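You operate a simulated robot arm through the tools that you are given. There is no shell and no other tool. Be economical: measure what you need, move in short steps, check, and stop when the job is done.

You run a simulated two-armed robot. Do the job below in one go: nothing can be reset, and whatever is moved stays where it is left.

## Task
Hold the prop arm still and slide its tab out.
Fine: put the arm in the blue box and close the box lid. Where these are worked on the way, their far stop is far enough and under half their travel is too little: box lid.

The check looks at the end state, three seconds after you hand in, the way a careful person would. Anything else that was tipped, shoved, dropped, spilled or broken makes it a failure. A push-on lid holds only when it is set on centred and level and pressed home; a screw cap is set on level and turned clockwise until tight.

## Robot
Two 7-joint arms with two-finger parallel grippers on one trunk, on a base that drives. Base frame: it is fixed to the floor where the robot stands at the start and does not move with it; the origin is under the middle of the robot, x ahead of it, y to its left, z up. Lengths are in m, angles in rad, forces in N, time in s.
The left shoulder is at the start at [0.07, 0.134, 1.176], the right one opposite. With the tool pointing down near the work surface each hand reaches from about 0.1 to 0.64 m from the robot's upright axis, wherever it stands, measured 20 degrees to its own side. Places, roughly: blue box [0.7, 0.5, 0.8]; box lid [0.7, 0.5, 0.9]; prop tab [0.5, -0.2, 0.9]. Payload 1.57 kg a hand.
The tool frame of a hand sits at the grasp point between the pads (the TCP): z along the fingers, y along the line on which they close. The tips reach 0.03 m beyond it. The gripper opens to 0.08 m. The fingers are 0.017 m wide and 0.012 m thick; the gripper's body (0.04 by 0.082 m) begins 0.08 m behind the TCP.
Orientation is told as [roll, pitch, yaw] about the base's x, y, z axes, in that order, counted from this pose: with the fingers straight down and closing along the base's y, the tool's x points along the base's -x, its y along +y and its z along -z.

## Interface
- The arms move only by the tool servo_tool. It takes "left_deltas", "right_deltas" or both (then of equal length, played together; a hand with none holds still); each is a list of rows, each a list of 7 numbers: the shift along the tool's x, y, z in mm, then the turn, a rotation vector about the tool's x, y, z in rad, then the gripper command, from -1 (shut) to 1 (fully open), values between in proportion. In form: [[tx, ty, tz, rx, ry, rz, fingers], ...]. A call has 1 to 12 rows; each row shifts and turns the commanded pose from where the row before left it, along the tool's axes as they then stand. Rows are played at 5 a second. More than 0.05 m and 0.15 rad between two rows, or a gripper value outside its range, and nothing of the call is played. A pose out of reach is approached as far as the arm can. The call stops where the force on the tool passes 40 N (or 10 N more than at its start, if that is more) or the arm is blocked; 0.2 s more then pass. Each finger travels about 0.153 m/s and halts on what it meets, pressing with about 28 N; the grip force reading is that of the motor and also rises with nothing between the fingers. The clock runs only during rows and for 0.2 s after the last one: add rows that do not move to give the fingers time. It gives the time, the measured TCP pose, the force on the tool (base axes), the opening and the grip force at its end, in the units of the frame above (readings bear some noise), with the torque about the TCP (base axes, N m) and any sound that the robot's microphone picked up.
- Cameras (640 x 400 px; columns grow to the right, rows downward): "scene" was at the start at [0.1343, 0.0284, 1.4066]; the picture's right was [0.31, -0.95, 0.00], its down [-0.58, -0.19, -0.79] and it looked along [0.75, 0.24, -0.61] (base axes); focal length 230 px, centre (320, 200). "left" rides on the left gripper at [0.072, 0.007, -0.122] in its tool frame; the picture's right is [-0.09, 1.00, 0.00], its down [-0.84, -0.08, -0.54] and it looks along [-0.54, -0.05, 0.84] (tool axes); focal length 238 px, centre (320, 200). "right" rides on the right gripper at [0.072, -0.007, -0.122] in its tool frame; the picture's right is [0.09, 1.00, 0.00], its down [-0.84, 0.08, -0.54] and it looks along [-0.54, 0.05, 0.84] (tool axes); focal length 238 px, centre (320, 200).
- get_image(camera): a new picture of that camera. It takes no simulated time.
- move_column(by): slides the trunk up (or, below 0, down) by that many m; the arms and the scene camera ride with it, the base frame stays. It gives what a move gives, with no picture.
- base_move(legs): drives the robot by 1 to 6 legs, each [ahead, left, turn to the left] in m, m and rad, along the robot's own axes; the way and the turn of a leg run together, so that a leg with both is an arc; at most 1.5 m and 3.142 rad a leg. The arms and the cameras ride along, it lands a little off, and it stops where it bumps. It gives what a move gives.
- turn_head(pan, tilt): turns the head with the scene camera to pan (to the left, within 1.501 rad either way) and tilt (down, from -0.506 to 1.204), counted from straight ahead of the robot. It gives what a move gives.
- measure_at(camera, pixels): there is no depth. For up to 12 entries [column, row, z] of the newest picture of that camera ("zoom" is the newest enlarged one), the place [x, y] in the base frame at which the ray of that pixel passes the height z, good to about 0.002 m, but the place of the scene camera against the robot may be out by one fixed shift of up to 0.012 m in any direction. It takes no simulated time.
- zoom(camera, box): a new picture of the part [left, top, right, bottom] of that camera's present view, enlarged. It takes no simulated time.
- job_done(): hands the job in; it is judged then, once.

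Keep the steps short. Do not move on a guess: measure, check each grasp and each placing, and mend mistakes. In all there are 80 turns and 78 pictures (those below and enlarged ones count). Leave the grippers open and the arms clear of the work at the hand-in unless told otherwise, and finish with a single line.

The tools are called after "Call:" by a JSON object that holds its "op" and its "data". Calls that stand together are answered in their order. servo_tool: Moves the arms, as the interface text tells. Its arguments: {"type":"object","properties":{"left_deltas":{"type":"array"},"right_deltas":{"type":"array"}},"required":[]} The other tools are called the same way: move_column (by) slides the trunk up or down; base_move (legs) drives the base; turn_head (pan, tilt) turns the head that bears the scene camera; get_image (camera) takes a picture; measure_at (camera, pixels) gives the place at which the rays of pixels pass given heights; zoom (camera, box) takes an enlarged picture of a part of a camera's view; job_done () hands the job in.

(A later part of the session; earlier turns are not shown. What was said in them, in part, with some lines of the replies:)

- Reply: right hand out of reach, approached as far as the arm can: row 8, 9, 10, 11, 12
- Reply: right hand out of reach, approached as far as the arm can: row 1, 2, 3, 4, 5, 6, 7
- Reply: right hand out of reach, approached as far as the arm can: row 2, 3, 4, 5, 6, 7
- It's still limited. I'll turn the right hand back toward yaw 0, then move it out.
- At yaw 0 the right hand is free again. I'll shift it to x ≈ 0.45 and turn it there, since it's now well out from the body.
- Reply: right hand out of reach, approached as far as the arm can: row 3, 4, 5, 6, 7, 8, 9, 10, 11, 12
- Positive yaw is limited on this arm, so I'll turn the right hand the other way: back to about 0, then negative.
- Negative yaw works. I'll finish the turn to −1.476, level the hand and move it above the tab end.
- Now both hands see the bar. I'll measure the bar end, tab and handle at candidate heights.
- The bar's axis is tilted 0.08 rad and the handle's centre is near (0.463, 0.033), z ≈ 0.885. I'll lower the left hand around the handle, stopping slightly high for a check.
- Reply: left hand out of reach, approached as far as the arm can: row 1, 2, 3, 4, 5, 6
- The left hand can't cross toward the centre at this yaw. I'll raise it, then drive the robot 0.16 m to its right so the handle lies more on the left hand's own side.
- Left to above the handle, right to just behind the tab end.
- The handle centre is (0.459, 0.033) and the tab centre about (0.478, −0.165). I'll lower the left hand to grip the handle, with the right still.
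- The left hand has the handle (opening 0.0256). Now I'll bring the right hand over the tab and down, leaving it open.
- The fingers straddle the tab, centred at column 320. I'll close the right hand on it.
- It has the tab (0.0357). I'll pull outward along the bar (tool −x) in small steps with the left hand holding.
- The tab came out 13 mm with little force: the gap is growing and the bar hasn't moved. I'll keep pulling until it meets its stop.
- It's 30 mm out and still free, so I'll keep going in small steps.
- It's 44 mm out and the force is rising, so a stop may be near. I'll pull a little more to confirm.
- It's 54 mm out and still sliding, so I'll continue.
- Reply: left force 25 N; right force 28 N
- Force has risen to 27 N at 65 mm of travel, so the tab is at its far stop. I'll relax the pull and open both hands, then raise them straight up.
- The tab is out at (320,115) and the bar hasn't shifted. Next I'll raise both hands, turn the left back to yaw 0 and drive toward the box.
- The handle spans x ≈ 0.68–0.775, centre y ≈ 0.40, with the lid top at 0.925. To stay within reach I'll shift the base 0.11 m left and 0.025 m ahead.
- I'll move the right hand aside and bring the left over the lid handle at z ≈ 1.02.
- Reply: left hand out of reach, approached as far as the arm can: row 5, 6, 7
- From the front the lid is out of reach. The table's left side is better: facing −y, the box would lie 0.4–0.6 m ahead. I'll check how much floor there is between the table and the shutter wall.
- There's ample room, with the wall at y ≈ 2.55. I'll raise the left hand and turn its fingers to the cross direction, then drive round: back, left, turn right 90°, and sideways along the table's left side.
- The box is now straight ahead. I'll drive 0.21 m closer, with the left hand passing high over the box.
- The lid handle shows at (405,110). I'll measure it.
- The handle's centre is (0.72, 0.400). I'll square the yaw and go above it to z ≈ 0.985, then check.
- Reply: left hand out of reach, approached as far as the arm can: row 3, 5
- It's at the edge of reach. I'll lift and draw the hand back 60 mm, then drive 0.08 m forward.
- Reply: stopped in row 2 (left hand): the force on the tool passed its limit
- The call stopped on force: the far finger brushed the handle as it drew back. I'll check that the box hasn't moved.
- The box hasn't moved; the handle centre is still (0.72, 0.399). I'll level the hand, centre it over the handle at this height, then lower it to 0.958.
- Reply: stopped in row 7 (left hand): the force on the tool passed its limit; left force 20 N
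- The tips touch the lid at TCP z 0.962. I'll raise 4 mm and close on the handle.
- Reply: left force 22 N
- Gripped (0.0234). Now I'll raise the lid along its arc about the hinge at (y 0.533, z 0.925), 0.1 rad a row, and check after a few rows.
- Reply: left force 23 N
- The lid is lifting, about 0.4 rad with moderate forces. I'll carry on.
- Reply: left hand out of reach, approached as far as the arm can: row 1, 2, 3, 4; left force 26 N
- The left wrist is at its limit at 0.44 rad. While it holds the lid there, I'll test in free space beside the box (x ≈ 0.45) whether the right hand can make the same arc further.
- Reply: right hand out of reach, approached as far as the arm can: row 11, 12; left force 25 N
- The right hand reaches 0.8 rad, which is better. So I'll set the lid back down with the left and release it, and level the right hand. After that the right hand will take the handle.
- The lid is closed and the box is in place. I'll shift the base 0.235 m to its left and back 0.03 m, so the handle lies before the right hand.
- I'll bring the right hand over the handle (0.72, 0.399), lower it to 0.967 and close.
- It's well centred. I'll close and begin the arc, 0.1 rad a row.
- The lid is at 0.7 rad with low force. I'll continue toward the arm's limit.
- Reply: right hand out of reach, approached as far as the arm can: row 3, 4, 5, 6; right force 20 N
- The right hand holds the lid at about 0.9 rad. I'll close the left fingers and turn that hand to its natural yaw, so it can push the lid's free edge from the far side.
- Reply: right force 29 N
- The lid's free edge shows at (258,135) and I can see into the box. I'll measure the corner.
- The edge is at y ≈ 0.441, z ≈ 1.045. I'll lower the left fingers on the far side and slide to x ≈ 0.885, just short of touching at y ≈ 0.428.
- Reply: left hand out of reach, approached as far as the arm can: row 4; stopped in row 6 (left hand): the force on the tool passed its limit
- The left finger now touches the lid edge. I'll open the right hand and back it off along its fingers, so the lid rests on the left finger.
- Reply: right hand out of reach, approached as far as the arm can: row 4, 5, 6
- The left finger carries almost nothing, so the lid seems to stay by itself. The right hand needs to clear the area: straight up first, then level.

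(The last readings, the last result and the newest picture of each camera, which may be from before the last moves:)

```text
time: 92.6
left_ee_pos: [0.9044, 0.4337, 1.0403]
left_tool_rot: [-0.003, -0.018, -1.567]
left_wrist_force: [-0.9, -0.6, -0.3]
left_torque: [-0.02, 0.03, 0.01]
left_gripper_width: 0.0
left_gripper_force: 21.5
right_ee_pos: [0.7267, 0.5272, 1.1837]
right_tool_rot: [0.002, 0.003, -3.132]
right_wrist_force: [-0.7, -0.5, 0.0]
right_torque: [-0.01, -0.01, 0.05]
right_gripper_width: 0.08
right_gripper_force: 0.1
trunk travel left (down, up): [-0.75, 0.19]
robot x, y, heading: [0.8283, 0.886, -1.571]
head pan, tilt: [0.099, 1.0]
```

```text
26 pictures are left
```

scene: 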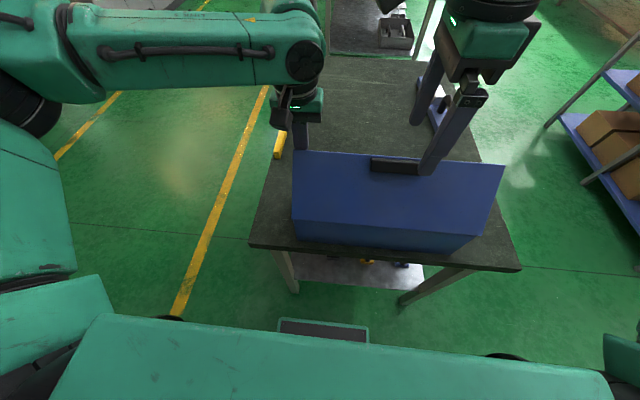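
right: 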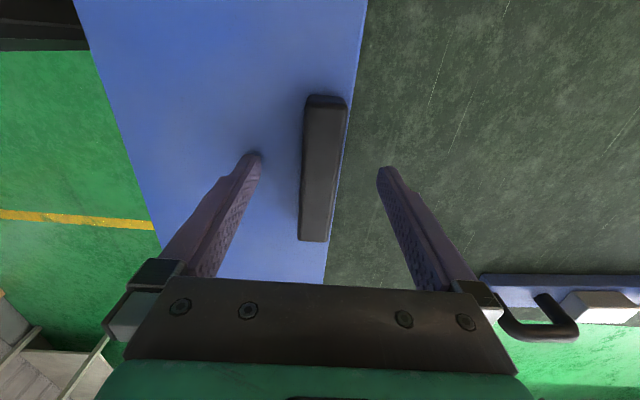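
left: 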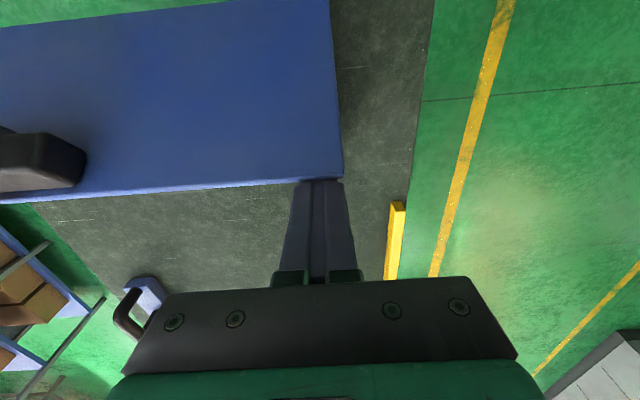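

The right hand is clear. I'll push the lid edge toward the robot with the left finger, watching the force.

Call:
{"op": "servo_tool", "data": {"left_deltas": [[12, 0, 0, 0, 0, 0, -1], [12, 0, 0, 0, 0, 0, -1], [12, 0, 0, 0, 0, 0, -1], [12, 0, 0, 0, 0, 0, -1], [12, 0, 0, 0, 0, 0, -1], [12, 0, 0, 0, 0, 0, -1]]}}

Call:
{"op": "get_image", "data": {"camera": "scene"}}

```text
time: 93.1
left_ee_pos: [0.9054, 0.4465, 1.048]
left_tool_rot: [-0.009, -0.045, -1.564]
left_wrist_force: [1.7, -5.5, 5.7]
left_torque: [0.1, -0.06, -0.07]
left_gripper_width: 0.0
left_gripper_force: 21.6
right_ee_pos: [0.7283, 0.5279, 1.183]
right_tool_rot: [0.004, 0.003, -3.133]
right_wrist_force: [-0.3, 0.3, 0.1]
right_torque: [-0.01, 0.01, -0.04]
right_gripper_width: 0.0802
right_gripper_force: 0.0
trunk travel left (down, up): [-0.75, 0.19]
robot x, y, heading: [0.8208, 0.8846, -1.57]
head pan, tilt: [0.099, 1.0]
stopped in row 2 (left hand): the force on the tool passed its limit (the readings are from after the stop); the commanded pose is now the measured one
```

```text
25 pictures are left
```

scene: 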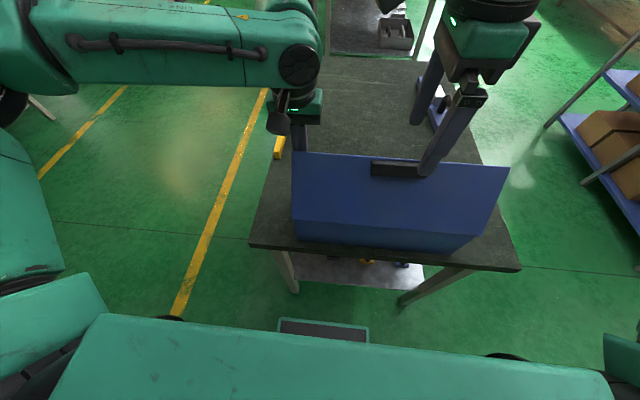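

The push worked a little, but it was too fast. I'll follow the edge's arc (toward the robot and up) with smaller rows.

Call:
{"op": "servo_tool", "data": {"left_deltas": [[5, 0, -3, 0, 0, 0, -1], [5, 0, -3, 0, 0, 0, -1], [5, 0, -3, 0, 0, 0, -1], [5, 0, -2, 0, 0, 0, -1], [5, 0, -2, 0, 0, 0, -1], [5, 0, -1, 0, 0, 0, -1], [5, 0, -1, 0, 0, 0, -1], [5, 0, 0, 0, 0, 0, -1], [5, 0, 0, 0, 0, 0, -1], [5, 0, 0, 0, 0, 0, -1]]}}

Call:
{"op": "get_image", "data": {"camera": "left"}}

```text
time: 94.8
left_ee_pos: [0.9049, 0.4818, 1.0643]
left_tool_rot: [-0.009, -0.052, -1.56]
left_wrist_force: [2.8, -3.5, 10.8]
left_torque: [0.12, -0.09, -0.08]
left_gripper_width: 0.0
left_gripper_force: 21.2
right_ee_pos: [0.7271, 0.5286, 1.1834]
right_tool_rot: [0.004, -0.002, -3.131]
right_wrist_force: [0.0, -0.7, -0.1]
right_torque: [-0.03, 0.01, 0.0]
right_gripper_width: 0.0799
right_gripper_force: 0.0
trunk travel left (down, up): [-0.75, 0.19]
robot x, y, heading: [0.8292, 0.8856, -1.567]
head pan, tilt: [0.099, 1.0]
stopped in row 8 (left hand): the force on the tool passed its limit (the readings are from after the stop); the commanded pose is now the measured one
```

```text
24 pictures are left
```

left: 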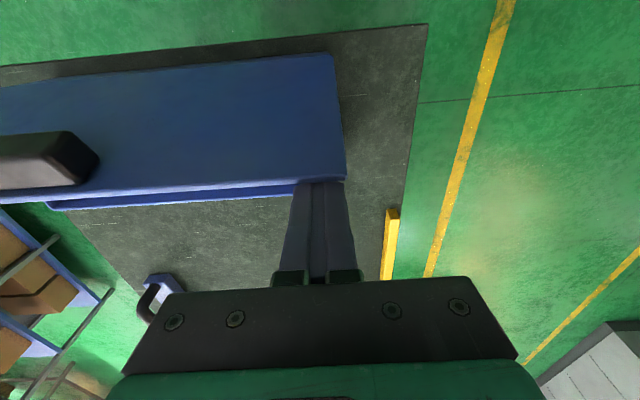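

It's advancing, at y = 0.482 now. I'll continue in smaller rows.

Call:
{"op": "servo_tool", "data": {"left_deltas": [[4, 0, -3, 0, 0, 0, -1], [4, 0, -3, 0, 0, 0, -1], [4, 0, -2, 0, 0, 0, -1], [4, 0, -2, 0, 0, 0, -1], [4, 0, -1, 0, 0, 0, -1], [4, 0, -1, 0, 0, 0, -1], [4, 0, 0, 0, 0, 0, -1], [4, 0, 0, 0, 0, 0, -1], [4, 0, 0, 0, 0, 0, -1], [4, 0, 0, 0, 0, 0, -1], [4, 0, 0, 0, 0, 0, -1], [4, 0, 0, 0, 0, 0, -1]]}}

Call:
{"op": "get_image", "data": {"camera": "left"}}

```text
time: 97.4
left_ee_pos: [0.9037, 0.5302, 1.0735]
left_tool_rot: [-0.01, -0.047, -1.558]
left_wrist_force: [0.1, -1.2, -0.3]
left_torque: [0.01, 0.04, -0.01]
left_gripper_width: 0.0
left_gripper_force: 21.3
right_ee_pos: [0.7265, 0.527, 1.1835]
right_tool_rot: [0.004, 0.001, -3.13]
right_wrist_force: [-0.4, -0.2, -0.7]
right_torque: [-0.01, -0.04, -0.02]
right_gripper_width: 0.0801
right_gripper_force: 0.0
trunk travel left (down, up): [-0.75, 0.19]
robot x, y, heading: [0.8293, 0.8863, -1.57]
head pan, tilt: [0.099, 1.0]
```

```text
23 pictures are left
```

left: 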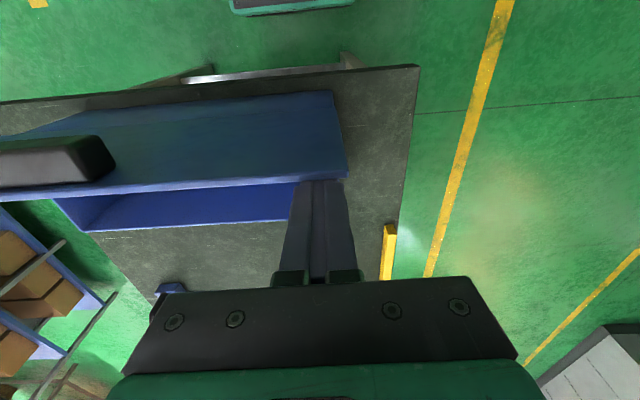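

The lid is nearly upright and the force is small. I'll push on until the stop.

Call:
{"op": "servo_tool", "data": {"left_deltas": [[5, 0, 0, 0, 0, 0, -1], [5, 0, 0, 0, 0, 0, -1], [5, 0, 0, 0, 0, 0, -1], [5, 0, 0, 0, 0, 0, -1], [5, 0, 0, 0, 0, 0, -1], [5, 0, 0, 0, 0, 0, -1], [5, 0, 0, 0, 0, 0, -1], [5, 0, 0, 0, 0, 0, -1]]}}

Call:
{"op": "get_image", "data": {"camera": "scene"}}

```text
time: 99.3
left_ee_pos: [0.9027, 0.5592, 1.075]
left_tool_rot: [-0.017, -0.068, -1.563]
left_wrist_force: [-0.1, -24.4, -1.1]
left_torque: [-0.81, -0.3, 0.04]
left_gripper_width: 0.0
left_gripper_force: 21.2
right_ee_pos: [0.7292, 0.5223, 1.1815]
right_tool_rot: [-0.004, 0.001, -3.131]
right_wrist_force: [-0.5, -0.6, 0.1]
right_torque: [-0.04, 0.03, -0.01]
right_gripper_width: 0.0799
right_gripper_force: 0.1
trunk travel left (down, up): [-0.75, 0.19]
robot x, y, heading: [0.8279, 0.8845, -1.569]
head pan, tilt: [0.099, 1.0]
stopped in row 8 (left hand): the force on the tool passed its limit (the readings are from after the stop); the commanded pose is now the measured one
```

```text
22 pictures are left
```

scene: 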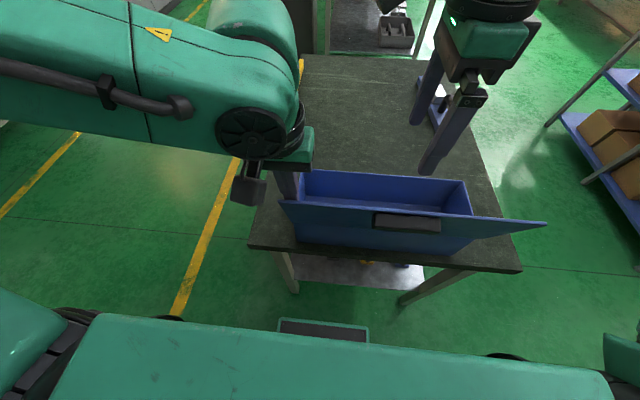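

The lid is open against its far stop. I'll draw the left finger back, raise it, and see whether the lid stays.

Call:
{"op": "servo_tool", "data": {"left_deltas": [[-15, 0, 0, 0, 0, 0, -1], [-25, 0, -10, 0, 0, 0, -1], [-20, 0, -40, 0, 0.03, 0, 1], [0, 0, -40, 0, 0.03, 0, 1], [0, 0, -20, 0, 0, 0, 1]], "right_deltas": [[0, 0, 0, 0, 0, 0, 1], [0, 0, 0, 0, 0, 0, 1], [0, 0, 0, 0, 0, 0, 1], [0, 0, 0, 0, 0, 0, 1], [0, 0, 0, 0, 0, 0, 1]]}}

Call:
{"op": "get_image", "data": {"camera": "scene"}}

Call:
{"op": "get_image", "data": {"camera": "left"}}

```text
time: 100.5
left_ee_pos: [0.9054, 0.5092, 1.1875]
left_tool_rot: [-0.015, -0.001, -1.565]
left_wrist_force: [0.1, -0.9, 0.6]
left_torque: [0.04, -0.01, -0.03]
left_gripper_width: 0.0799
left_gripper_force: 0.1
right_ee_pos: [0.7277, 0.525, 1.1829]
right_tool_rot: [0.004, 0.002, -3.131]
right_wrist_force: [0.3, 0.5, -0.3]
right_torque: [-0.02, 0.01, 0.01]
right_gripper_width: 0.0801
right_gripper_force: 0.0
trunk travel left (down, up): [-0.75, 0.19]
robot x, y, heading: [0.8277, 0.8831, -1.566]
head pan, tilt: [0.099, 1.0]
```

```text
21 pictures are left
```

scene: 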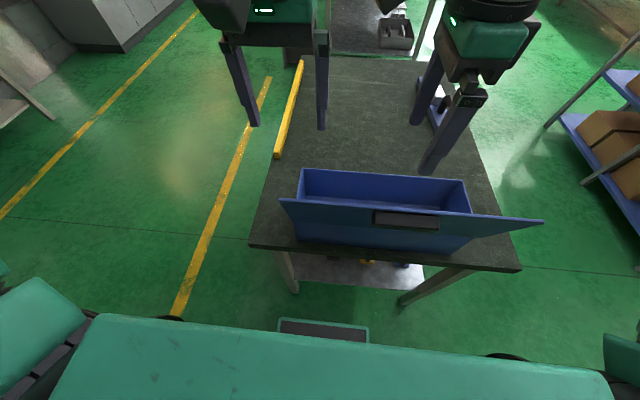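

```text
20 pictures are left
```

left: 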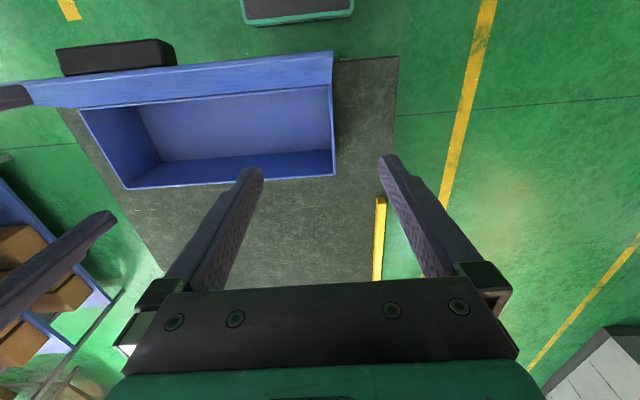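

The lid stays open, and the box is empty with thin walls. Before driving back for the bar I'll check where the shelf with boxes (at right) stands.

Call:
{"op": "measure_at", "data": {"camera": "scene", "pixels": [[548, 128, 0], [587, 178, 0], [640, 235, 0], [562, 112, 0.3], [640, 190, 0.3], [640, 85, 0.8]]}}

Call:
{"op": "measure_at", "data": {"camera": "left", "pixels": [[81, 110, 0.925], [127, 189, 0.925], [335, 175, 0.925], [330, 88, 0.925], [332, 52, 1.075], [162, 162, 0.805], [333, 150, 0.805], [140, 102, 0.805]]}}

```text
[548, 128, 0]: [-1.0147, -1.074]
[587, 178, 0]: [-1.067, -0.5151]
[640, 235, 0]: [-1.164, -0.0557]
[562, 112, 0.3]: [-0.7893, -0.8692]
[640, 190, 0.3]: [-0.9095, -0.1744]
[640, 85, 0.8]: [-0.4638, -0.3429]
```

```text
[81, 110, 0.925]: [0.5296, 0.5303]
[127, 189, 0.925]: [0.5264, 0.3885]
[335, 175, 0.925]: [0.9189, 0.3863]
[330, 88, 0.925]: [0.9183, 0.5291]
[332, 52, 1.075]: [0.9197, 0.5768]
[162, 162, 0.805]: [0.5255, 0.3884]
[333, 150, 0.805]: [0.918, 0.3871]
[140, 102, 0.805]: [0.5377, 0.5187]
```

The shelf is clear of the path. The box interior is x 0.527–0.918, y 0.388–0.529. I'll drive back round to the front of the bar.

Call:
{"op": "base_move", "data": {"legs": [[-0.25, 0, 0], [0, -1.13, 0], [0, 0, 1.566], [0, -1.195, 0], [0.3, 0, 0]]}}

Call:
{"op": "get_image", "data": {"camera": "right"}}

```text
time: 118.7
left_ee_pos: [0.3574, -0.0105, 1.188]
left_tool_rot: [-0.014, -0.005, -0.015]
left_wrist_force: [-0.1, 1.0, 0.0]
left_torque: [-0.02, -0.02, 0.0]
left_gripper_width: 0.0801
left_gripper_force: 0.1
right_ee_pos: [0.3358, -0.188, 1.184]
right_tool_rot: [0.005, 0.002, -1.582]
right_wrist_force: [0.9, 0.1, -0.3]
right_torque: [0.0, 0.01, 0.02]
right_gripper_width: 0.0798
right_gripper_force: 0.0
trunk travel left (down, up): [-0.75, 0.19]
robot x, y, heading: [-0.0142, -0.081, -0.018]
head pan, tilt: [0.099, 1.0]
```

```text
19 pictures are left
```

right: 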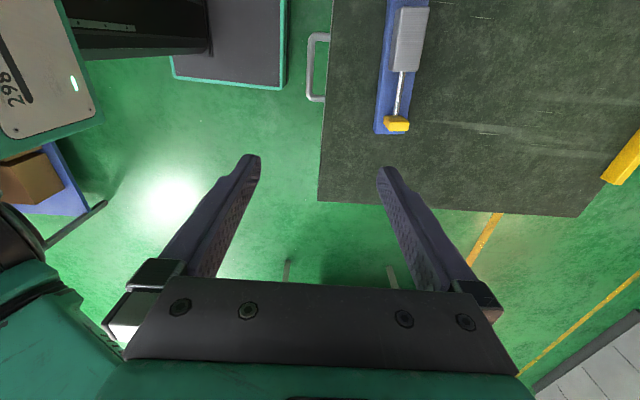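

I'll clear the left hand to the left, and bring the right above the grey block at z = 1.0 with yaw −1.49.

Call:
{"op": "servo_tool", "data": {"left_deltas": [[0, 45, 0, 0, 0, 0, 1], [0, 45, 0, 0, 0, 0, 1], [0, 45, 0, 0, 0, 0, 1], [0, 45, 0, 0, 0, 0, 1], [0, 30, 0, 0, 0, 0, 1], [0, 0, 0, 0, 0, 0, 1], [0, 0, 0, 0, 0, 0, 1], [0, 0, 0, 0, 0, 0, 1], [0, 0, 0, 0, 0, 0, 1]], "right_deltas": [[0, 0, 0, 0, 0, 0, 1], [0, 0, 0, 0.005, 0, -0.092, 1], [14.7, 23.3, 30.7, 0, 0, 0, 1], [14.7, 23.3, 30.7, 0, 0, 0, 1], [14.7, 23.3, 30.7, 0, 0, 0, 1], [14.7, 23.3, 30.7, 0, 0, 0, 1], [14.7, 23.3, 30.7, 0, 0, 0, 1], [14.7, 23.3, 30.7, 0, 0, 0, 1], [0, 0, 0, 0, 0, 0, 1]]}}

Call:
{"op": "get_image", "data": {"camera": "right"}}

```text
time: 120.7
left_ee_pos: [0.3611, 0.1977, 1.1811]
left_tool_rot: [-0.014, -0.002, -0.017]
left_wrist_force: [-0.2, 0.1, 0.9]
left_torque: [-0.01, -0.02, 0.02]
left_gripper_width: 0.0801
left_gripper_force: 0.1
right_ee_pos: [0.4682, -0.0902, 0.9994]
right_tool_rot: [-0.003, 0.002, -1.492]
right_wrist_force: [0.3, 0.6, -0.5]
right_torque: [0.04, 0.02, 0.02]
right_gripper_width: 0.0798
right_gripper_force: 0.0
trunk travel left (down, up): [-0.75, 0.19]
robot x, y, heading: [-0.019, -0.0801, -0.018]
head pan, tilt: [0.099, 1.0]
```

```text
18 pictures are left
```

right: 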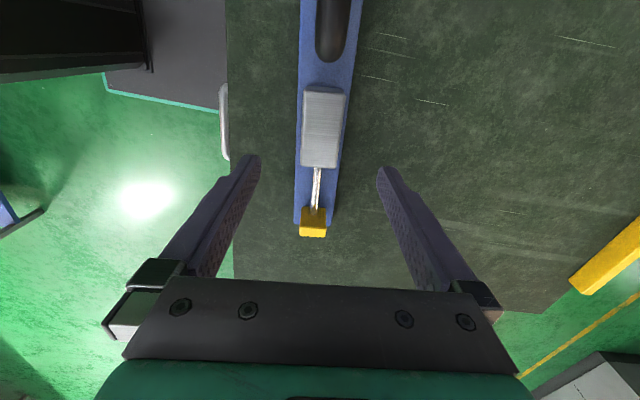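

Call:
{"op": "measure_at", "data": {"camera": "right", "pixels": [[305, 89, 0.86], [347, 94, 0.86], [301, 163, 0.86], [340, 168, 0.86], [300, 236, 0.83], [326, 237, 0.83], [294, 222, 0.82], [333, 225, 0.82], [316, 55, 0.895], [347, 55, 0.895]]}}

```text
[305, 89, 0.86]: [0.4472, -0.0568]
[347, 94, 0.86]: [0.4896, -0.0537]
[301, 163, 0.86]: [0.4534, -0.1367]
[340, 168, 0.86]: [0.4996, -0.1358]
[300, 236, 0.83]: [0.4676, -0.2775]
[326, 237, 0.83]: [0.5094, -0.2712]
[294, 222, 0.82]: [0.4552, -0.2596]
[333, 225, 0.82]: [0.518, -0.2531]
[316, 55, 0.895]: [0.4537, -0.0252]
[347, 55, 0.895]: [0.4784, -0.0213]
```

The block centre is about (0.472, −0.09). I'll descend to 0.857 around the block and close.

Call:
{"op": "servo_tool", "data": {"right_deltas": [[1.9, 3.9, 20, 0, 0, 0, 1], [0, 0, 40, 0, 0, 0, 1], [0, 0, 40, 0, 0, 0, 1], [0, 0, 30, 0, 0, 0, 1], [0, 0, 12, 0, 0, 0, 1], [0, 0, 0, 0, 0, 0, 1], [0, 0, 0, 0, 0, 0, 0.4], [0, 0, 0, 0, 0, 0, 0], [0, 0, 0, 0, 0, 0, -1], [0, 0, 0, 0, 0, 0, -1]]}}

```text
time: 122.9
left_ee_pos: [0.3611, 0.1984, 1.1821]
left_tool_rot: [-0.014, -0.001, -0.016]
left_wrist_force: [-0.1, 0.5, -0.3]
left_torque: [0.03, -0.02, 0.01]
left_gripper_width: 0.0799
left_gripper_force: 0.0
right_ee_pos: [0.4747, -0.0869, 0.8557]
right_tool_rot: [-0.002, -0.001, -1.491]
right_wrist_force: [-0.2, 0.1, -0.5]
right_torque: [0.17, 0.03, 0.1]
right_gripper_width: 0.0597
right_gripper_force: 28.0
trunk travel left (down, up): [-0.75, 0.19]
robot x, y, heading: [-0.0206, -0.0795, -0.02]
head pan, tilt: [0.099, 1.0]
```

It closed at 0.0597, which is the bar's width, so the tips caught only the bar's upper edge. I'll open, go 16 mm lower and grip the bar's sides properly.

Call:
{"op": "servo_tool", "data": {"right_deltas": [[0, 0, 0, 0, 0, 0, 0], [0, 0, 0, 0, 0, 0, 1], [0, 0, 0, 0, 0, 0, 1], [0, 0, 10, 0, 0, 0, 1], [0, 0, 8, 0, 0, 0, 1], [0, 0, 0, 0, 0, 0, 1], [0, 0, 0, 0, 0, 0, 0.7], [0, 0, 0, 0, 0, 0, -1], [0, 0, 0, 0, 0, 0, -1]]}}

Call:
{"op": "get_image", "data": {"camera": "right"}}

```text
time: 124.9
left_ee_pos: [0.3603, 0.1993, 1.1819]
left_tool_rot: [-0.014, -0.004, -0.018]
left_wrist_force: [0.6, 0.8, -0.6]
left_torque: [0.0, -0.01, 0.0]
left_gripper_width: 0.0797
left_gripper_force: 0.0
right_ee_pos: [0.4727, -0.088, 0.8391]
right_tool_rot: [-0.001, -0.001, -1.49]
right_wrist_force: [-0.4, -1.1, -0.6]
right_torque: [-0.06, -0.17, -0.01]
right_gripper_width: 0.0598
right_gripper_force: 28.0
trunk travel left (down, up): [-0.75, 0.19]
robot x, y, heading: [-0.015, -0.0794, -0.022]
head pan, tilt: [0.099, 1.0]
```

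```text
17 pictures are left
```

right: 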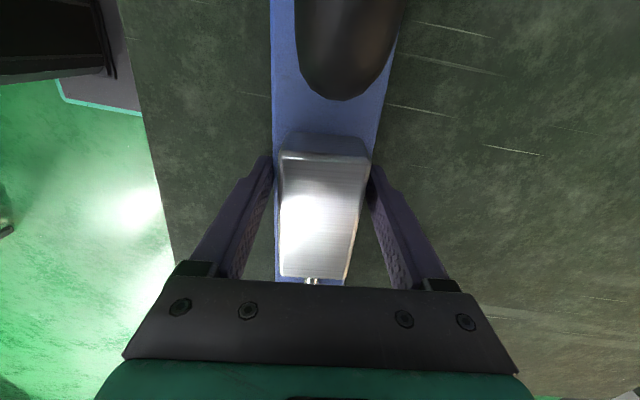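

Good grip on the bar. I'll lift 30 mm slowly, then read the force and torque to judge weight and balance.

Call:
{"op": "servo_tool", "data": {"right_deltas": [[0, 0, -5, 0, 0, 0, -1], [0, 0, -5, 0, 0, 0, -1], [0, 0, -10, 0, 0, 0, -1], [0, 0, -10, 0, 0, 0, -1], [0, 0, 0, 0, 0, 0, -1]]}}

Call:
{"op": "get_image", "data": {"camera": "right"}}

```text
time: 126.1
left_ee_pos: [0.3631, 0.1979, 1.1817]
left_tool_rot: [-0.014, -0.002, -0.016]
left_wrist_force: [0.4, 0.1, -0.2]
left_torque: [-0.01, 0.04, 0.0]
left_gripper_width: 0.0797
left_gripper_force: 0.1
right_ee_pos: [0.4732, -0.0873, 0.8679]
right_tool_rot: [-0.005, 0.003, -1.489]
right_wrist_force: [-1.0, 0.1, -6.5]
right_torque: [-0.04, 0.03, -0.01]
right_gripper_width: 0.0599
right_gripper_force: 27.4
trunk travel left (down, up): [-0.75, 0.19]
robot x, y, heading: [-0.0183, -0.0785, -0.02]
head pan, tilt: [0.099, 1.0]
```

```text
16 pictures are left
```

right: 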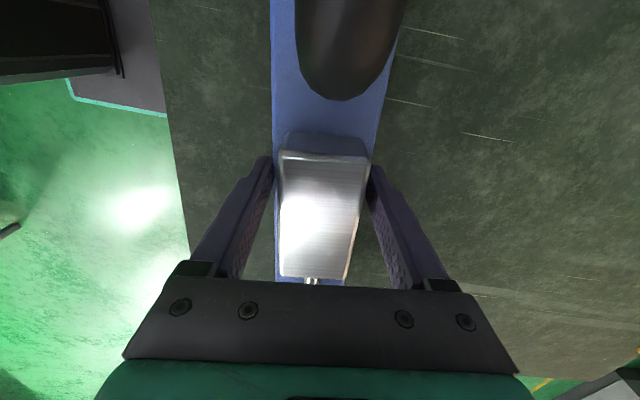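

It's balanced: 6.5 N with almost no torque. The bar's underside is 38.5 mm below the TCP. I'll raise the trunk 0.19 m and lift 100 mm more.

Call:
{"op": "move_column", "data": {"by": 0.188}}

Call:
{"op": "servo_tool", "data": {"right_deltas": [[0, 0, -10, 0, 0, 0, -1], [0, 0, -20, 0, 0, 0, -1], [0, 0, -20, 0, 0, 0, -1], [0, 0, -20, 0, 0, 0, -1], [0, 0, -20, 0, 0, 0, -1], [0, 0, -10, 0, 0, 0, -1]]}}

```text
time: 128.2
left_ee_pos: [0.3637, 0.1974, 1.3691]
left_tool_rot: [-0.015, -0.001, -0.015]
left_wrist_force: [-0.9, 0.4, -0.7]
left_torque: [0.0, 0.03, 0.02]
left_gripper_width: 0.0801
left_gripper_force: 0.0
right_ee_pos: [0.4736, -0.0865, 1.0554]
right_tool_rot: [-0.003, 0.002, -1.49]
right_wrist_force: [0.3, -0.3, -8.1]
right_torque: [-0.03, 0.01, -0.03]
right_gripper_width: 0.0599
right_gripper_force: 27.5
trunk travel left (down, up): [-0.938, 0.002]
robot x, y, heading: [-0.0191, -0.0802, -0.02]
head pan, tilt: [0.099, 1.0]
```

```text
time: 129.6
left_ee_pos: [0.3625, 0.1988, 1.3695]
left_tool_rot: [-0.012, -0.002, -0.016]
left_wrist_force: [0.1, 0.3, 0.7]
left_torque: [-0.01, 0.02, 0.01]
left_gripper_width: 0.0799
left_gripper_force: 0.1
right_ee_pos: [0.4754, -0.0874, 1.1564]
right_tool_rot: [-0.002, 0.0, -1.491]
right_wrist_force: [-0.1, 0.6, -7.2]
right_torque: [-0.03, 0.02, -0.02]
right_gripper_width: 0.0598
right_gripper_force: 27.5
trunk travel left (down, up): [-0.938, 0.002]
robot x, y, heading: [-0.0174, -0.0801, -0.022]
head pan, tilt: [0.099, 1.0]
```

Now I'll drive round to the table's left side with the bar, staying back from the lid at first.

Call:
{"op": "base_move", "data": {"legs": [[-0.28, 0, 0], [0, 1.28, 0.022], [0, 0, -1.571], [0, 1.02, 0]]}}

Call:
{"op": "get_image", "data": {"camera": "scene"}}

```text
time: 146.2
left_ee_pos: [1.0157, 0.8375, 1.3687]
left_tool_rot: [-0.013, -0.001, -1.556]
left_wrist_force: [-0.1, -0.2, 0.2]
left_torque: [0.03, -0.02, 0.0]
left_gripper_width: 0.0799
left_gripper_force: 0.2
right_ee_pos: [0.7359, 0.715, 1.1553]
right_tool_rot: [-0.003, 0.001, -3.031]
right_wrist_force: [-0.8, -0.5, -7.9]
right_torque: [0.02, -0.01, 0.01]
right_gripper_width: 0.0596
right_gripper_force: 27.6
trunk travel left (down, up): [-0.938, 0.002]
robot x, y, heading: [0.7244, 1.2095, -1.558]
head pan, tilt: [0.099, 1.0]
```

```text
15 pictures are left
```

scene: 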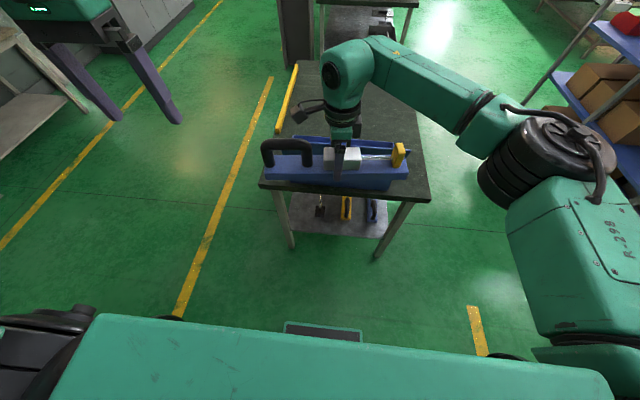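

The bar is level, with the tab still out. I'll go forward 0.255 m, passing above the lid (bar underside 1.117, lid edge 1.077).

Call:
{"op": "base_move", "data": {"legs": [[0.255, -0.012, -0.013]]}}

Call:
{"op": "servo_tool", "data": {"right_deltas": [[0, 0, 0, 0, 0, 0.05, -1], [0, 0, 0, 0, 0, 0.048, -1], [0, 0, 0, 0, 0, 0, -1]]}}

Call:
{"op": "get_image", "data": {"camera": "scene"}}

Call:
{"op": "get_image", "data": {"camera": "right"}}

```text
time: 148.0
left_ee_pos: [1.0019, 0.5831, 1.3705]
left_tool_rot: [-0.013, -0.004, -1.568]
left_wrist_force: [-0.4, 0.1, 0.0]
left_torque: [-0.03, -0.02, -0.01]
left_gripper_width: 0.0799
left_gripper_force: 0.0
right_ee_pos: [0.7191, 0.4644, 1.1574]
right_tool_rot: [0.0, 0.0, -3.044]
right_wrist_force: [0.0, 0.3, -7.5]
right_torque: [-0.01, 0.05, 0.01]
right_gripper_width: 0.0597
right_gripper_force: 27.7
trunk travel left (down, up): [-0.938, 0.002]
robot x, y, heading: [0.7182, 0.9558, -1.57]
head pan, tilt: [0.099, 1.0]
```

```text
time: 148.8
left_ee_pos: [1.0019, 0.5792, 1.3689]
left_tool_rot: [-0.015, -0.001, -1.568]
left_wrist_force: [-0.5, 0.3, -0.2]
left_torque: [-0.01, 0.0, 0.04]
left_gripper_width: 0.08
left_gripper_force: 0.1
right_ee_pos: [0.7186, 0.46, 1.1552]
right_tool_rot: [-0.004, -0.001, -3.141]
right_wrist_force: [0.0, -0.2, -7.8]
right_torque: [0.03, 0.03, -0.03]
right_gripper_width: 0.0599
right_gripper_force: 28.2
trunk travel left (down, up): [-0.938, 0.002]
robot x, y, heading: [0.7196, 0.957, -1.572]
head pan, tilt: [0.099, 1.0]
```

```text
14 pictures are left
```

scene: 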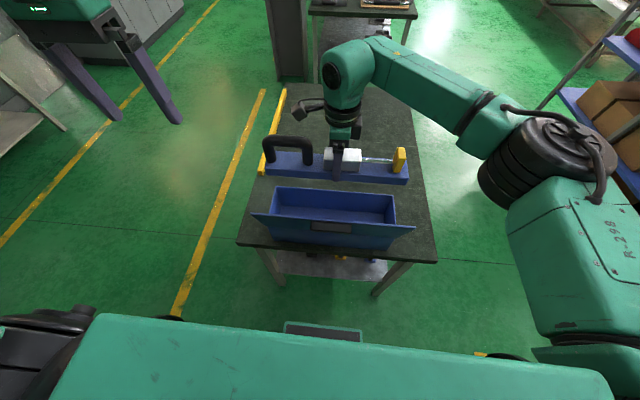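

```text
13 pictures are left
```

right: 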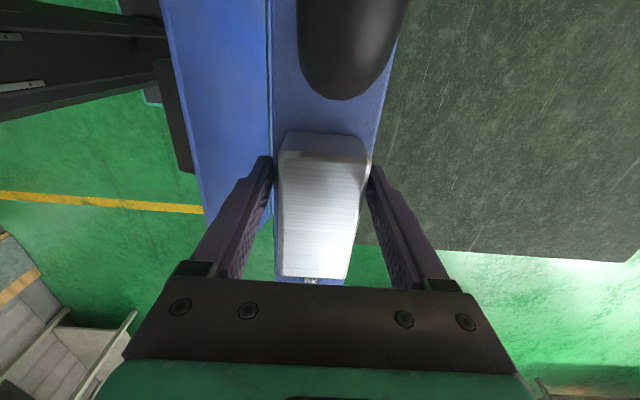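

Hand at (0.7186, 0.460), centred on the box. I'll lower until the bar's underside is just above the rim (TCP ≈ 0.985), then check.

Call:
{"op": "servo_tool", "data": {"right_deltas": [[0, 0, 20, 0, 0, 0, -1], [0, 0, 25, 0, 0, 0, -1], [0, 0, 25, 0, 0, 0, -1], [0, 0, 25, 0, 0, 0, -1], [0, 0, 25, 0, 0, 0, -1], [0, 0, 25, 0, 0, 0, -1], [0, 0, 25, 0, 0, 0, -1], [0, 0, 0, 0, 0, 0, -1]]}}

Call:
{"op": "get_image", "data": {"camera": "scene"}}

Call:
{"op": "get_image", "data": {"camera": "right"}}

```text
time: 150.6
left_ee_pos: [1.0028, 0.5782, 1.3699]
left_tool_rot: [-0.014, -0.002, -1.567]
left_wrist_force: [0.0, -0.2, -0.4]
left_torque: [0.02, 0.0, -0.02]
left_gripper_width: 0.08
left_gripper_force: 0.1
right_ee_pos: [0.7197, 0.4607, 0.9844]
right_tool_rot: [-0.002, 0.0, -3.14]
right_wrist_force: [0.1, -0.6, -7.7]
right_torque: [-0.01, 0.07, -0.01]
right_gripper_width: 0.0597
right_gripper_force: 27.9
trunk travel left (down, up): [-0.938, 0.002]
robot x, y, heading: [0.7143, 0.9504, -1.573]
head pan, tilt: [0.099, 1.0]
```

```text
12 pictures are left
```

scene: 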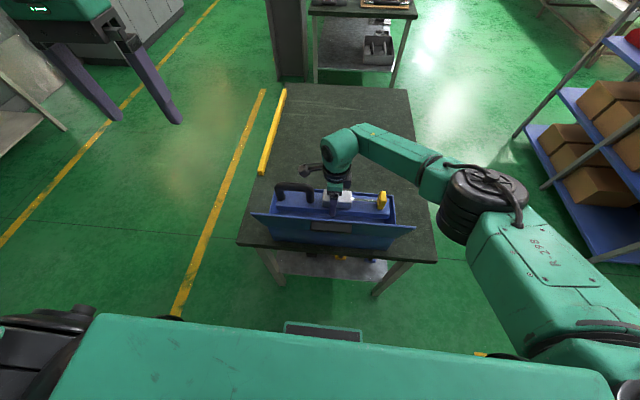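

```text
11 pictures are left
```

right: 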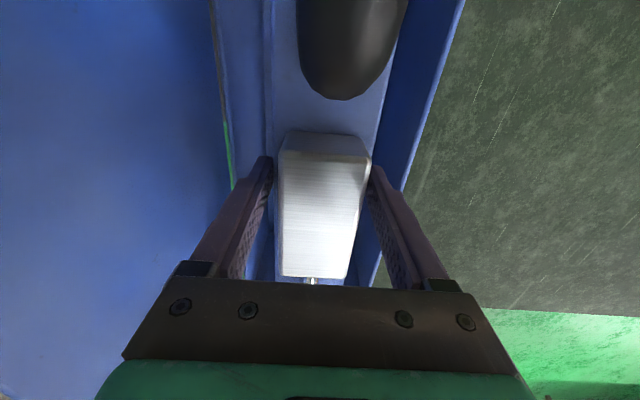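

It's centred: the bar is inside the rim with gaps on both sides. I'll lower gently toward the floor of the box.

Call:
{"op": "servo_tool", "data": {"right_deltas": [[0, 0, 12, 0, 0, 0, -1], [0, 0, 12, 0, 0, 0, -1], [0, 0, 12, 0, 0, 0, -1], [0, 0, 12, 0, 0, 0, -1], [0, 0, 12, 0, 0, 0, -1], [0, 0, 12, 0, 0, 0, -1], [0, 0, 12, 0, 0, 0, -1], [0, 0, 12, 0, 0, 0, -1], [0, 0, 12, 0, 0, 0, -1], [0, 0, 10, 0, 0, 0, -1], [0, 0, 8, 0, 0, 0, -1], [0, 0, 0, 0, 0, 0, -1]]}}

Call:
{"op": "get_image", "data": {"camera": "scene"}}

```text
time: 153.2
left_ee_pos: [1.003, 0.5786, 1.3684]
left_tool_rot: [-0.014, -0.002, -1.566]
left_wrist_force: [0.4, -0.5, -0.6]
left_torque: [-0.03, -0.01, 0.0]
left_gripper_width: 0.0802
left_gripper_force: 0.0
right_ee_pos: [0.7204, 0.4704, 0.8752]
right_tool_rot: [-0.004, 0.0, -3.139]
right_wrist_force: [-0.5, 0.1, -6.7]
right_torque: [0.03, 0.02, -0.01]
right_gripper_width: 0.0596
right_gripper_force: 28.0
right hand out of reach, approached as far as the arm can: row 9, 10, 11
trunk travel left (down, up): [-0.938, 0.002]
robot x, y, heading: [0.7122, 0.9578, -1.575]
head pan, tilt: [0.099, 1.0]
```

```text
10 pictures are left
```

scene: 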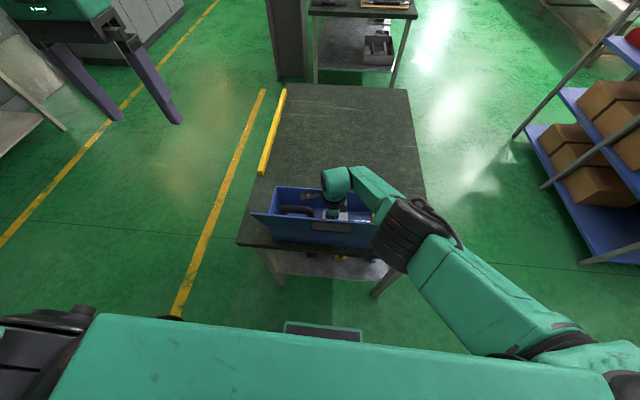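

The arm reached its limit at z 0.875 and drifted 10 mm in y, still inside the box. I'll lower the trunk by 24 mm, then re-centre and finish the lowering with the hand.

Call:
{"op": "move_column", "data": {"by": -0.024}}

Call:
{"op": "servo_tool", "data": {"right_deltas": [[0, 4, 0, 0, 0, 0, -1], [0, 4, 0, 0, 0, 0, -1], [0, 0, 3, 0, 0, 0, -1], [0, 0, 3, 0, 0, 0, -1], [0, 0, 0, 0, 0, 0, -1]]}}

```text
time: 153.9
left_ee_pos: [1.0031, 0.5787, 1.3454]
left_tool_rot: [-0.014, -0.002, -1.566]
left_wrist_force: [0.6, -0.5, -1.2]
left_torque: [0.0, -0.01, 0.01]
left_gripper_width: 0.0799
left_gripper_force: 0.1
right_ee_pos: [0.72, 0.469, 0.851]
right_tool_rot: [-0.003, 0.001, -3.137]
right_wrist_force: [-0.2, -0.6, -7.0]
right_torque: [-0.02, 0.04, -0.04]
right_gripper_width: 0.0599
right_gripper_force: 27.8
trunk travel left (down, up): [-0.914, 0.026]
robot x, y, heading: [0.7148, 0.9533, -1.572]
head pan, tilt: [0.099, 1.0]
```

```text
time: 155.1
left_ee_pos: [1.0027, 0.5784, 1.3455]
left_tool_rot: [-0.013, -0.002, -1.567]
left_wrist_force: [-0.1, 0.0, 0.9]
left_torque: [0.01, -0.01, -0.01]
left_gripper_width: 0.08
left_gripper_force: 0.0
right_ee_pos: [0.7207, 0.4723, 0.8465]
right_tool_rot: [-0.002, 0.0, -3.138]
right_wrist_force: [0.4, -0.4, -7.1]
right_torque: [0.03, 0.03, -0.02]
right_gripper_width: 0.0596
right_gripper_force: 27.7
right hand out of reach, approached as far as the arm can: row 1, 2
trunk travel left (down, up): [-0.914, 0.026]
robot x, y, heading: [0.718, 0.9529, -1.574]
head pan, tilt: [0.099, 1.0]
```

The bar hangs a few mm above the floor. I'll lower the trunk 5 mm and read the force.

Call:
{"op": "move_column", "data": {"by": -0.005}}

```text
time: 155.7
left_ee_pos: [1.0015, 0.5807, 1.3422]
left_tool_rot: [-0.013, -0.005, -1.568]
left_wrist_force: [0.0, -1.0, -0.9]
left_torque: [0.03, -0.02, 0.02]
left_gripper_width: 0.0802
left_gripper_force: 0.1
right_ee_pos: [0.72, 0.4716, 0.8439]
right_tool_rot: [0.003, 0.003, -3.138]
right_wrist_force: [-3.1, 1.7, 16.5]
right_torque: [-0.05, 0.47, 0.04]
right_gripper_width: 0.0598
right_gripper_force: 27.9
trunk travel left (down, up): [-0.909, 0.031]
robot x, y, heading: [0.7158, 0.955, -1.568]
head pan, tilt: [0.099, 1.0]
```

It touches the floor at TCP 0.844. I'll ease up 2 mm, open just enough (0.068), check that the bar stays, and withdraw straight up.

Call:
{"op": "servo_tool", "data": {"right_deltas": [[0, 0, -2, 0, 0, 0, -1], [0, 0, 0, 0, 0, 0, 0.6], [0, 0, 0, 0, 0, 0, 0.7], [0, 0, 0, 0, 0, 0, 0.7], [0, 0, -10, 0, 0, 0, 0.7], [0, 0, -20, 0, 0, 0, 0.7], [0, 0, -25, 0, 0, 0, 0.7], [0, 0, -25, 0, 0, 0, 0.7]]}}

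Call:
{"op": "get_image", "data": {"camera": "right"}}

```text
time: 157.5
left_ee_pos: [1.0021, 0.5794, 1.3405]
left_tool_rot: [-0.014, -0.002, -1.568]
left_wrist_force: [0.3, -0.3, -0.1]
left_torque: [0.01, 0.01, 0.01]
left_gripper_width: 0.0804
left_gripper_force: 0.1
right_ee_pos: [0.7184, 0.4727, 0.9247]
right_tool_rot: [-0.001, 0.001, -3.139]
right_wrist_force: [0.8, -0.8, 0.4]
right_torque: [-0.01, 0.01, 0.04]
right_gripper_width: 0.068
right_gripper_force: 0.0
trunk travel left (down, up): [-0.909, 0.031]
robot x, y, heading: [0.7161, 0.957, -1.574]
head pan, tilt: [0.099, 1.0]
```

```text
9 pictures are left
```

right: 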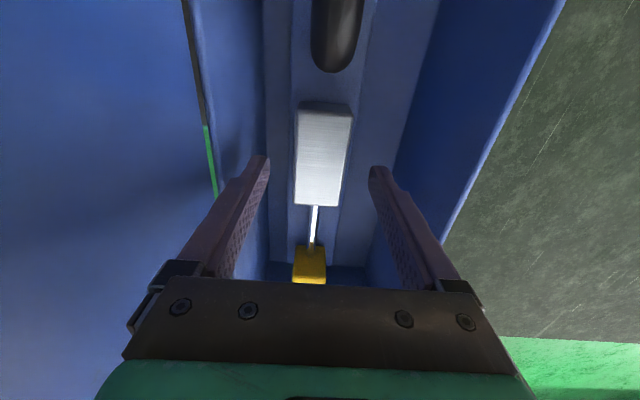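

The bar lies flat in the box with the tab still out. I'll raise the right hand clear above the lid edge.

Call:
{"op": "servo_tool", "data": {"right_deltas": [[0, 0, -20, 0, 0, 0, 0.7], [0, 0, -25, 0, 0, 0, 0.7], [0, 0, -25, 0, 0, 0, 0.7], [0, 0, -25, 0, 0, 0, 0.7], [0, 0, -25, 0, 0, 0, 0.7], [0, 0, -25, 0, 0, 0, 0], [0, 0, -30, 0, 0, 0, -1], [0, 0, -35, 0, 0, 0, -1], [0, 0, -35, 0, 0, 0, -1], [-30, -30, 0, 0, 0, 0, -1], [-30, -30, 0, 0, 0, 0, -1], [-30, -30, 0, 0, 0, 0, -1]]}}

Call:
{"op": "get_image", "data": {"camera": "scene"}}

```text
time: 160.1
left_ee_pos: [1.0013, 0.5815, 1.3417]
left_tool_rot: [-0.011, -0.005, -1.567]
left_wrist_force: [0.2, -0.2, 0.4]
left_torque: [-0.02, 0.0, -0.02]
left_gripper_width: 0.0798
left_gripper_force: 0.0
right_ee_pos: [0.6274, 0.564, 1.1705]
right_tool_rot: [0.001, 0.002, -3.138]
right_wrist_force: [-0.5, 0.2, -0.1]
right_torque: [-0.02, -0.03, 0.03]
right_gripper_width: 0.0001
right_gripper_force: 21.5
trunk travel left (down, up): [-0.909, 0.031]
robot x, y, heading: [0.7178, 0.9534, -1.574]
head pan, tilt: [0.099, 1.0]
```

```text
8 pictures are left
```

scene: 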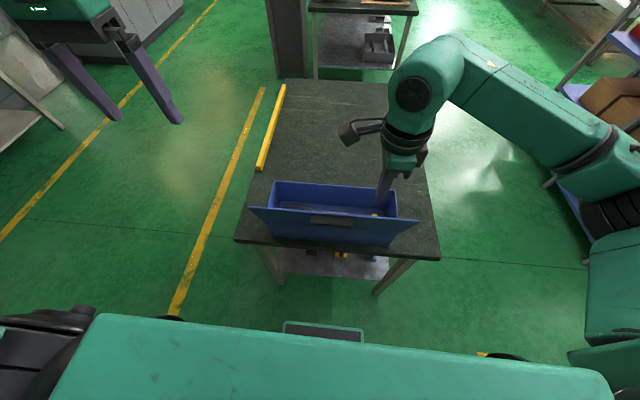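

The lid is still open and the right hand is above its edge at z 1.17. I'll move it back to the robot's side of the lid (y ≈ 0.63) and down to TCP 1.07, closed.

Call:
{"op": "servo_tool", "data": {"right_deltas": [[0, -35, 0, 0, 0, 0, -1], [0, -35, 0, 0, 0, 0, -1], [0, 0, 0, 0, 0, 0, -1], [0, 0, 35, 0, 0, 0, -1], [0, 0, 35, 0, 0, 0, -1], [0, 0, 30, 0, 0, 0, -1], [0, 0, 0, 0, 0, 0, -1]]}}

```text
time: 161.7
left_ee_pos: [1.0022, 0.5794, 1.3405]
left_tool_rot: [-0.015, -0.004, -1.569]
left_wrist_force: [-0.6, 0.0, 0.0]
left_torque: [0.01, -0.02, 0.01]
left_gripper_width: 0.08
left_gripper_force: 0.0
right_ee_pos: [0.6297, 0.6326, 1.0688]
right_tool_rot: [0.001, 0.002, -3.138]
right_wrist_force: [0.3, 0.4, 0.0]
right_torque: [-0.04, -0.02, 0.01]
right_gripper_width: 0.0001
right_gripper_force: 20.8
trunk travel left (down, up): [-0.909, 0.031]
robot x, y, heading: [0.7144, 0.9532, -1.569]
head pan, tilt: [0.099, 1.0]
```

The tip is on the robot's side of the lid. I'll push the lid's outer face away along the closing arc in small rows.

Call:
{"op": "servo_tool", "data": {"right_deltas": [[0, 20, 0, 0, 0, 0, -1], [0, 13, 0, 0, 0, 0, -1], [0, 10, 0, 0, 0, 0, -1], [0, 10, 0, 0, 0, 0, -1], [0, 9, -3, 0, 0, 0, -1], [0, 8, -2, 0, 0, 0, -1], [0, 9, -2, 0, 0, 0, -1], [0, 9, -2, 0, 0, 0, -1], [0, 11, 0, 0, 0, 0, -1], [0, 11, 1, 0, 0, 0, -1], [0, 11, 1, 0, 0, 0, -1], [0, 11, 2, 0, 0, 0, -1]]}}

Call:
{"op": "get_image", "data": {"camera": "scene"}}

```text
time: 164.3
left_ee_pos: [1.0014, 0.5795, 1.3407]
left_tool_rot: [-0.014, -0.005, -1.568]
left_wrist_force: [0.3, -0.6, -0.1]
left_torque: [0.01, 0.0, 0.01]
left_gripper_width: 0.0799
left_gripper_force: 0.0
right_ee_pos: [0.6297, 0.4998, 1.0731]
right_tool_rot: [-0.002, 0.0, -3.138]
right_wrist_force: [0.5, 0.1, 0.7]
right_torque: [0.01, 0.0, -0.02]
right_gripper_width: 0.0
right_gripper_force: 21.2
trunk travel left (down, up): [-0.909, 0.031]
robot x, y, heading: [0.7138, 0.9562, -1.573]
head pan, tilt: [0.099, 1.0]
```

```text
7 pictures are left
5 turns are left
```

scene: 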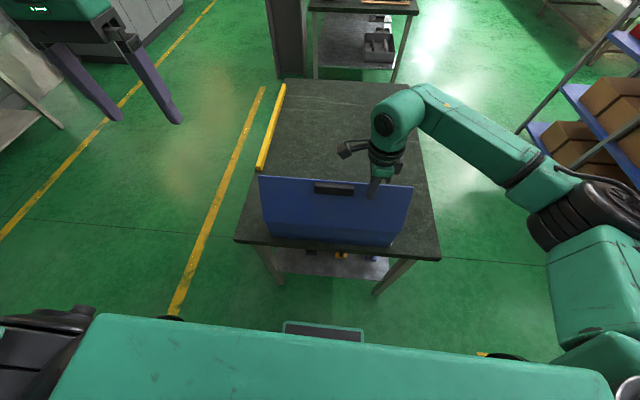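

The lid is past upright, at about 1.2 rad, and few turns are left. I'll carry on down the arc, contacting nearer the hinge to stay in reach, and press it shut.

Call:
{"op": "servo_tool", "data": {"right_deltas": [[0, 9, 3, 0, 0, 0, -1], [0, 9, 3, 0, 0, 0, -1], [0, 9, 4, 0, 0, 0, -1], [0, 8, 4, 0, 0, 0, -1], [0, 0, 13, 0, 0, 0, -1], [0, 0, 13, 0, 0, 0, -1], [0, 0, 13, 0, 0, 0, -1], [0, 0, 13, 0, 0, 0, -1], [0, 0, 13, 0, 0, 0, -1], [0, 0, 13, 0, 0, 0, -1], [0, 0, 12, 0, 0, 0, -1], [0, 0, 7, 0, 0, 0, -1]]}}

Call:
{"op": "get_image", "data": {"camera": "scene"}}

Call:
{"op": "get_image", "data": {"camera": "right"}}

```text
time: 166.9
left_ee_pos: [1.0019, 0.5802, 1.3408]
left_tool_rot: [-0.014, -0.003, -1.567]
left_wrist_force: [0.2, 0.4, -0.1]
left_torque: [0.0, -0.03, -0.02]
left_gripper_width: 0.0799
left_gripper_force: 0.1
right_ee_pos: [0.6301, 0.4663, 0.9622]
right_tool_rot: [0.0, 0.002, -3.138]
right_wrist_force: [-1.1, -1.5, 1.6]
right_torque: [-0.03, 0.06, 0.01]
right_gripper_width: 0.0002
right_gripper_force: 21.6
trunk travel left (down, up): [-0.909, 0.031]
robot x, y, heading: [0.72, 0.9553, -1.572]
head pan, tilt: [0.099, 1.0]
```

```text
6 pictures are left
```

scene: 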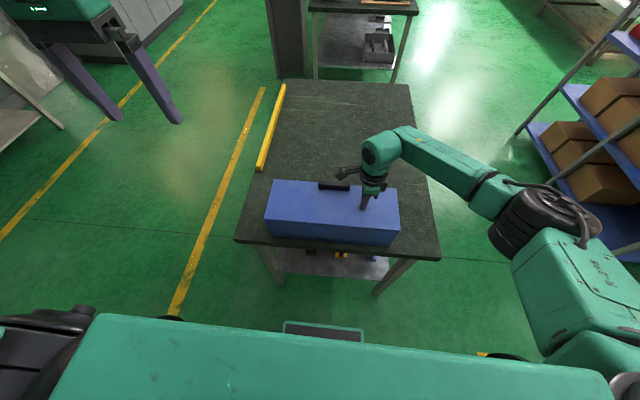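

```text
5 pictures are left
4 turns are left
```

right: 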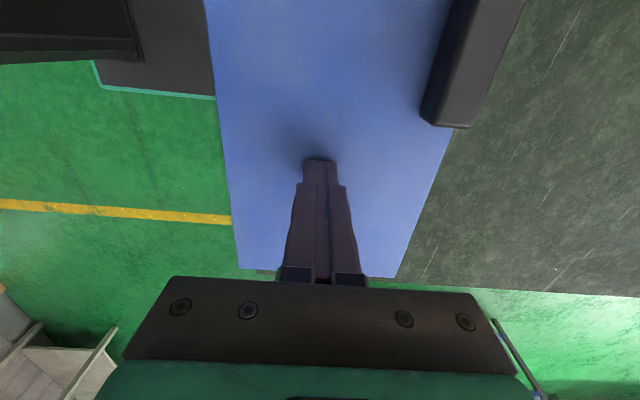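

The lid looks shut, with the tip at lid height and light contact. I'll press 4 mm more to make sure, then lift straight up and open the gripper.

Call:
{"op": "servo_tool", "data": {"right_deltas": [[0, 0, 2, 0, 0, 0, -1], [0, 0, 2, 0, 0, 0, -1], [0, 0, 0, 0, 0, 0, -1], [0, 0, -10, 0, 0, 0, -1], [0, 0, -30, 0, 0, 0, -1], [0, 0, -40, 0, 0, 0, -1], [0, 0, -40, 0, 0, 0, 0], [0, 0, -40, 0, 0, 0, 1], [0, 0, 0, 0, 0, 0, 1], [0, 0, 0, 0, 0, 0, 1]]}}

Call:
{"op": "get_image", "data": {"camera": "right"}}

Call:
{"op": "zoom", "data": {"camera": "scene", "box": [240, 160, 420, 272]}}

```text
time: 169.1
left_ee_pos: [1.0024, 0.5792, 1.3408]
left_tool_rot: [-0.014, -0.003, -1.567]
left_wrist_force: [0.0, 0.7, 0.0]
left_torque: [0.0, -0.01, 0.0]
left_gripper_width: 0.08
left_gripper_force: 0.1
right_ee_pos: [0.628, 0.4646, 1.1178]
right_tool_rot: [-0.002, 0.003, -3.14]
right_wrist_force: [0.6, 0.1, -0.6]
right_torque: [0.02, 0.02, 0.01]
right_gripper_width: 0.0798
right_gripper_force: 0.1
trunk travel left (down, up): [-0.909, 0.031]
robot x, y, heading: [0.7143, 0.9553, -1.571]
head pan, tilt: [0.099, 1.0]
```

```text
4 pictures are left
```

right: 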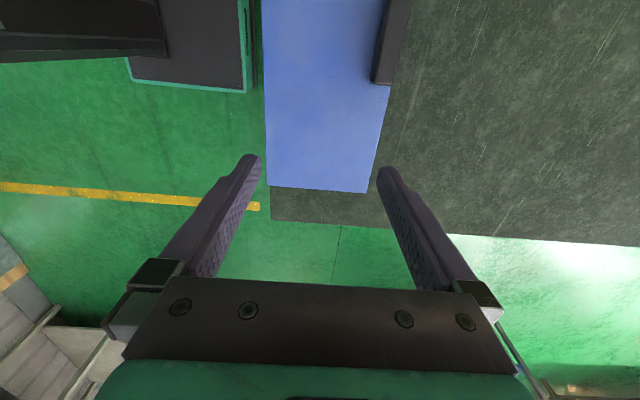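

```text
3.56 times, centred on (330, 216) of scene
3 turns are left
```

zoom: 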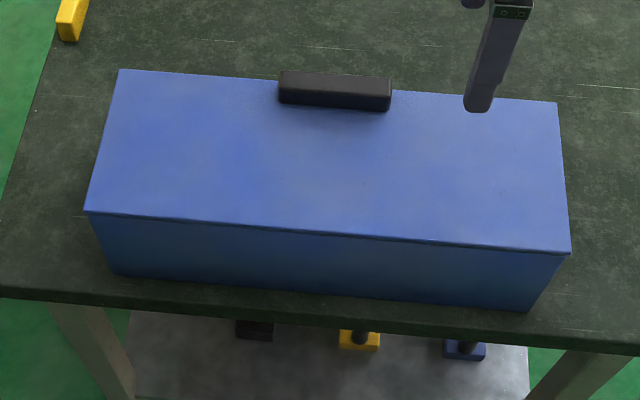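

The lid is shut flat and both hands are open. I'll check the lid corner's height by its position and back the robot away.

Call:
{"op": "measure_at", "data": {"camera": "right", "pixels": [[367, 192, 0.93], [269, 187, 0.93], [367, 192, 0.95]]}}

Call:
{"op": "base_move", "data": {"legs": [[-0.25, 0, 0]]}}

Call:
{"op": "get_image", "data": {"camera": "scene"}}

```text
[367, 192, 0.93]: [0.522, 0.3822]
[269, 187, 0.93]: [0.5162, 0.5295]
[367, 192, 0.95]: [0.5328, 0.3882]
```

```text
time: 170.9
left_ee_pos: [1.0012, 0.8308, 1.3396]
left_tool_rot: [-0.014, -0.001, -1.569]
left_wrist_force: [-0.7, 0.3, -0.2]
left_torque: [0.01, -0.01, 0.01]
left_gripper_width: 0.0802
left_gripper_force: 0.0
right_ee_pos: [0.6283, 0.7152, 1.1169]
right_tool_rot: [-0.002, -0.001, -3.141]
right_wrist_force: [-0.1, -0.4, 0.1]
right_torque: [0.02, 0.02, -0.01]
right_gripper_width: 0.0801
right_gripper_force: 0.0
trunk travel left (down, up): [-0.909, 0.031]
robot x, y, heading: [0.7154, 1.207, -1.573]
head pan, tilt: [0.099, 1.0]
```

```text
2 pictures are left
2 turns are left
```

scene: 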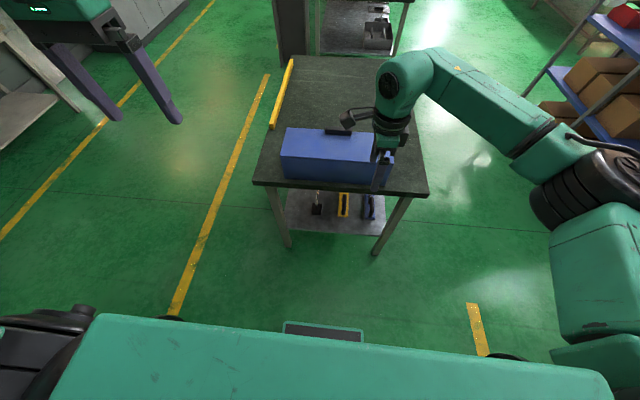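

The lid corner measures (0.522, 0.382) at z = 0.93, matching the closed lid, and the box hasn't moved. Both arms are clear with grippers open, so I'm handing in.

Call:
{"op": "job_done", "data": {}}

```text
The job is handed in.
```

The tab is pulled out to its far stop, the prop arm lies in the blue box, the lid is closed, and both grippers are open and clear of the work.
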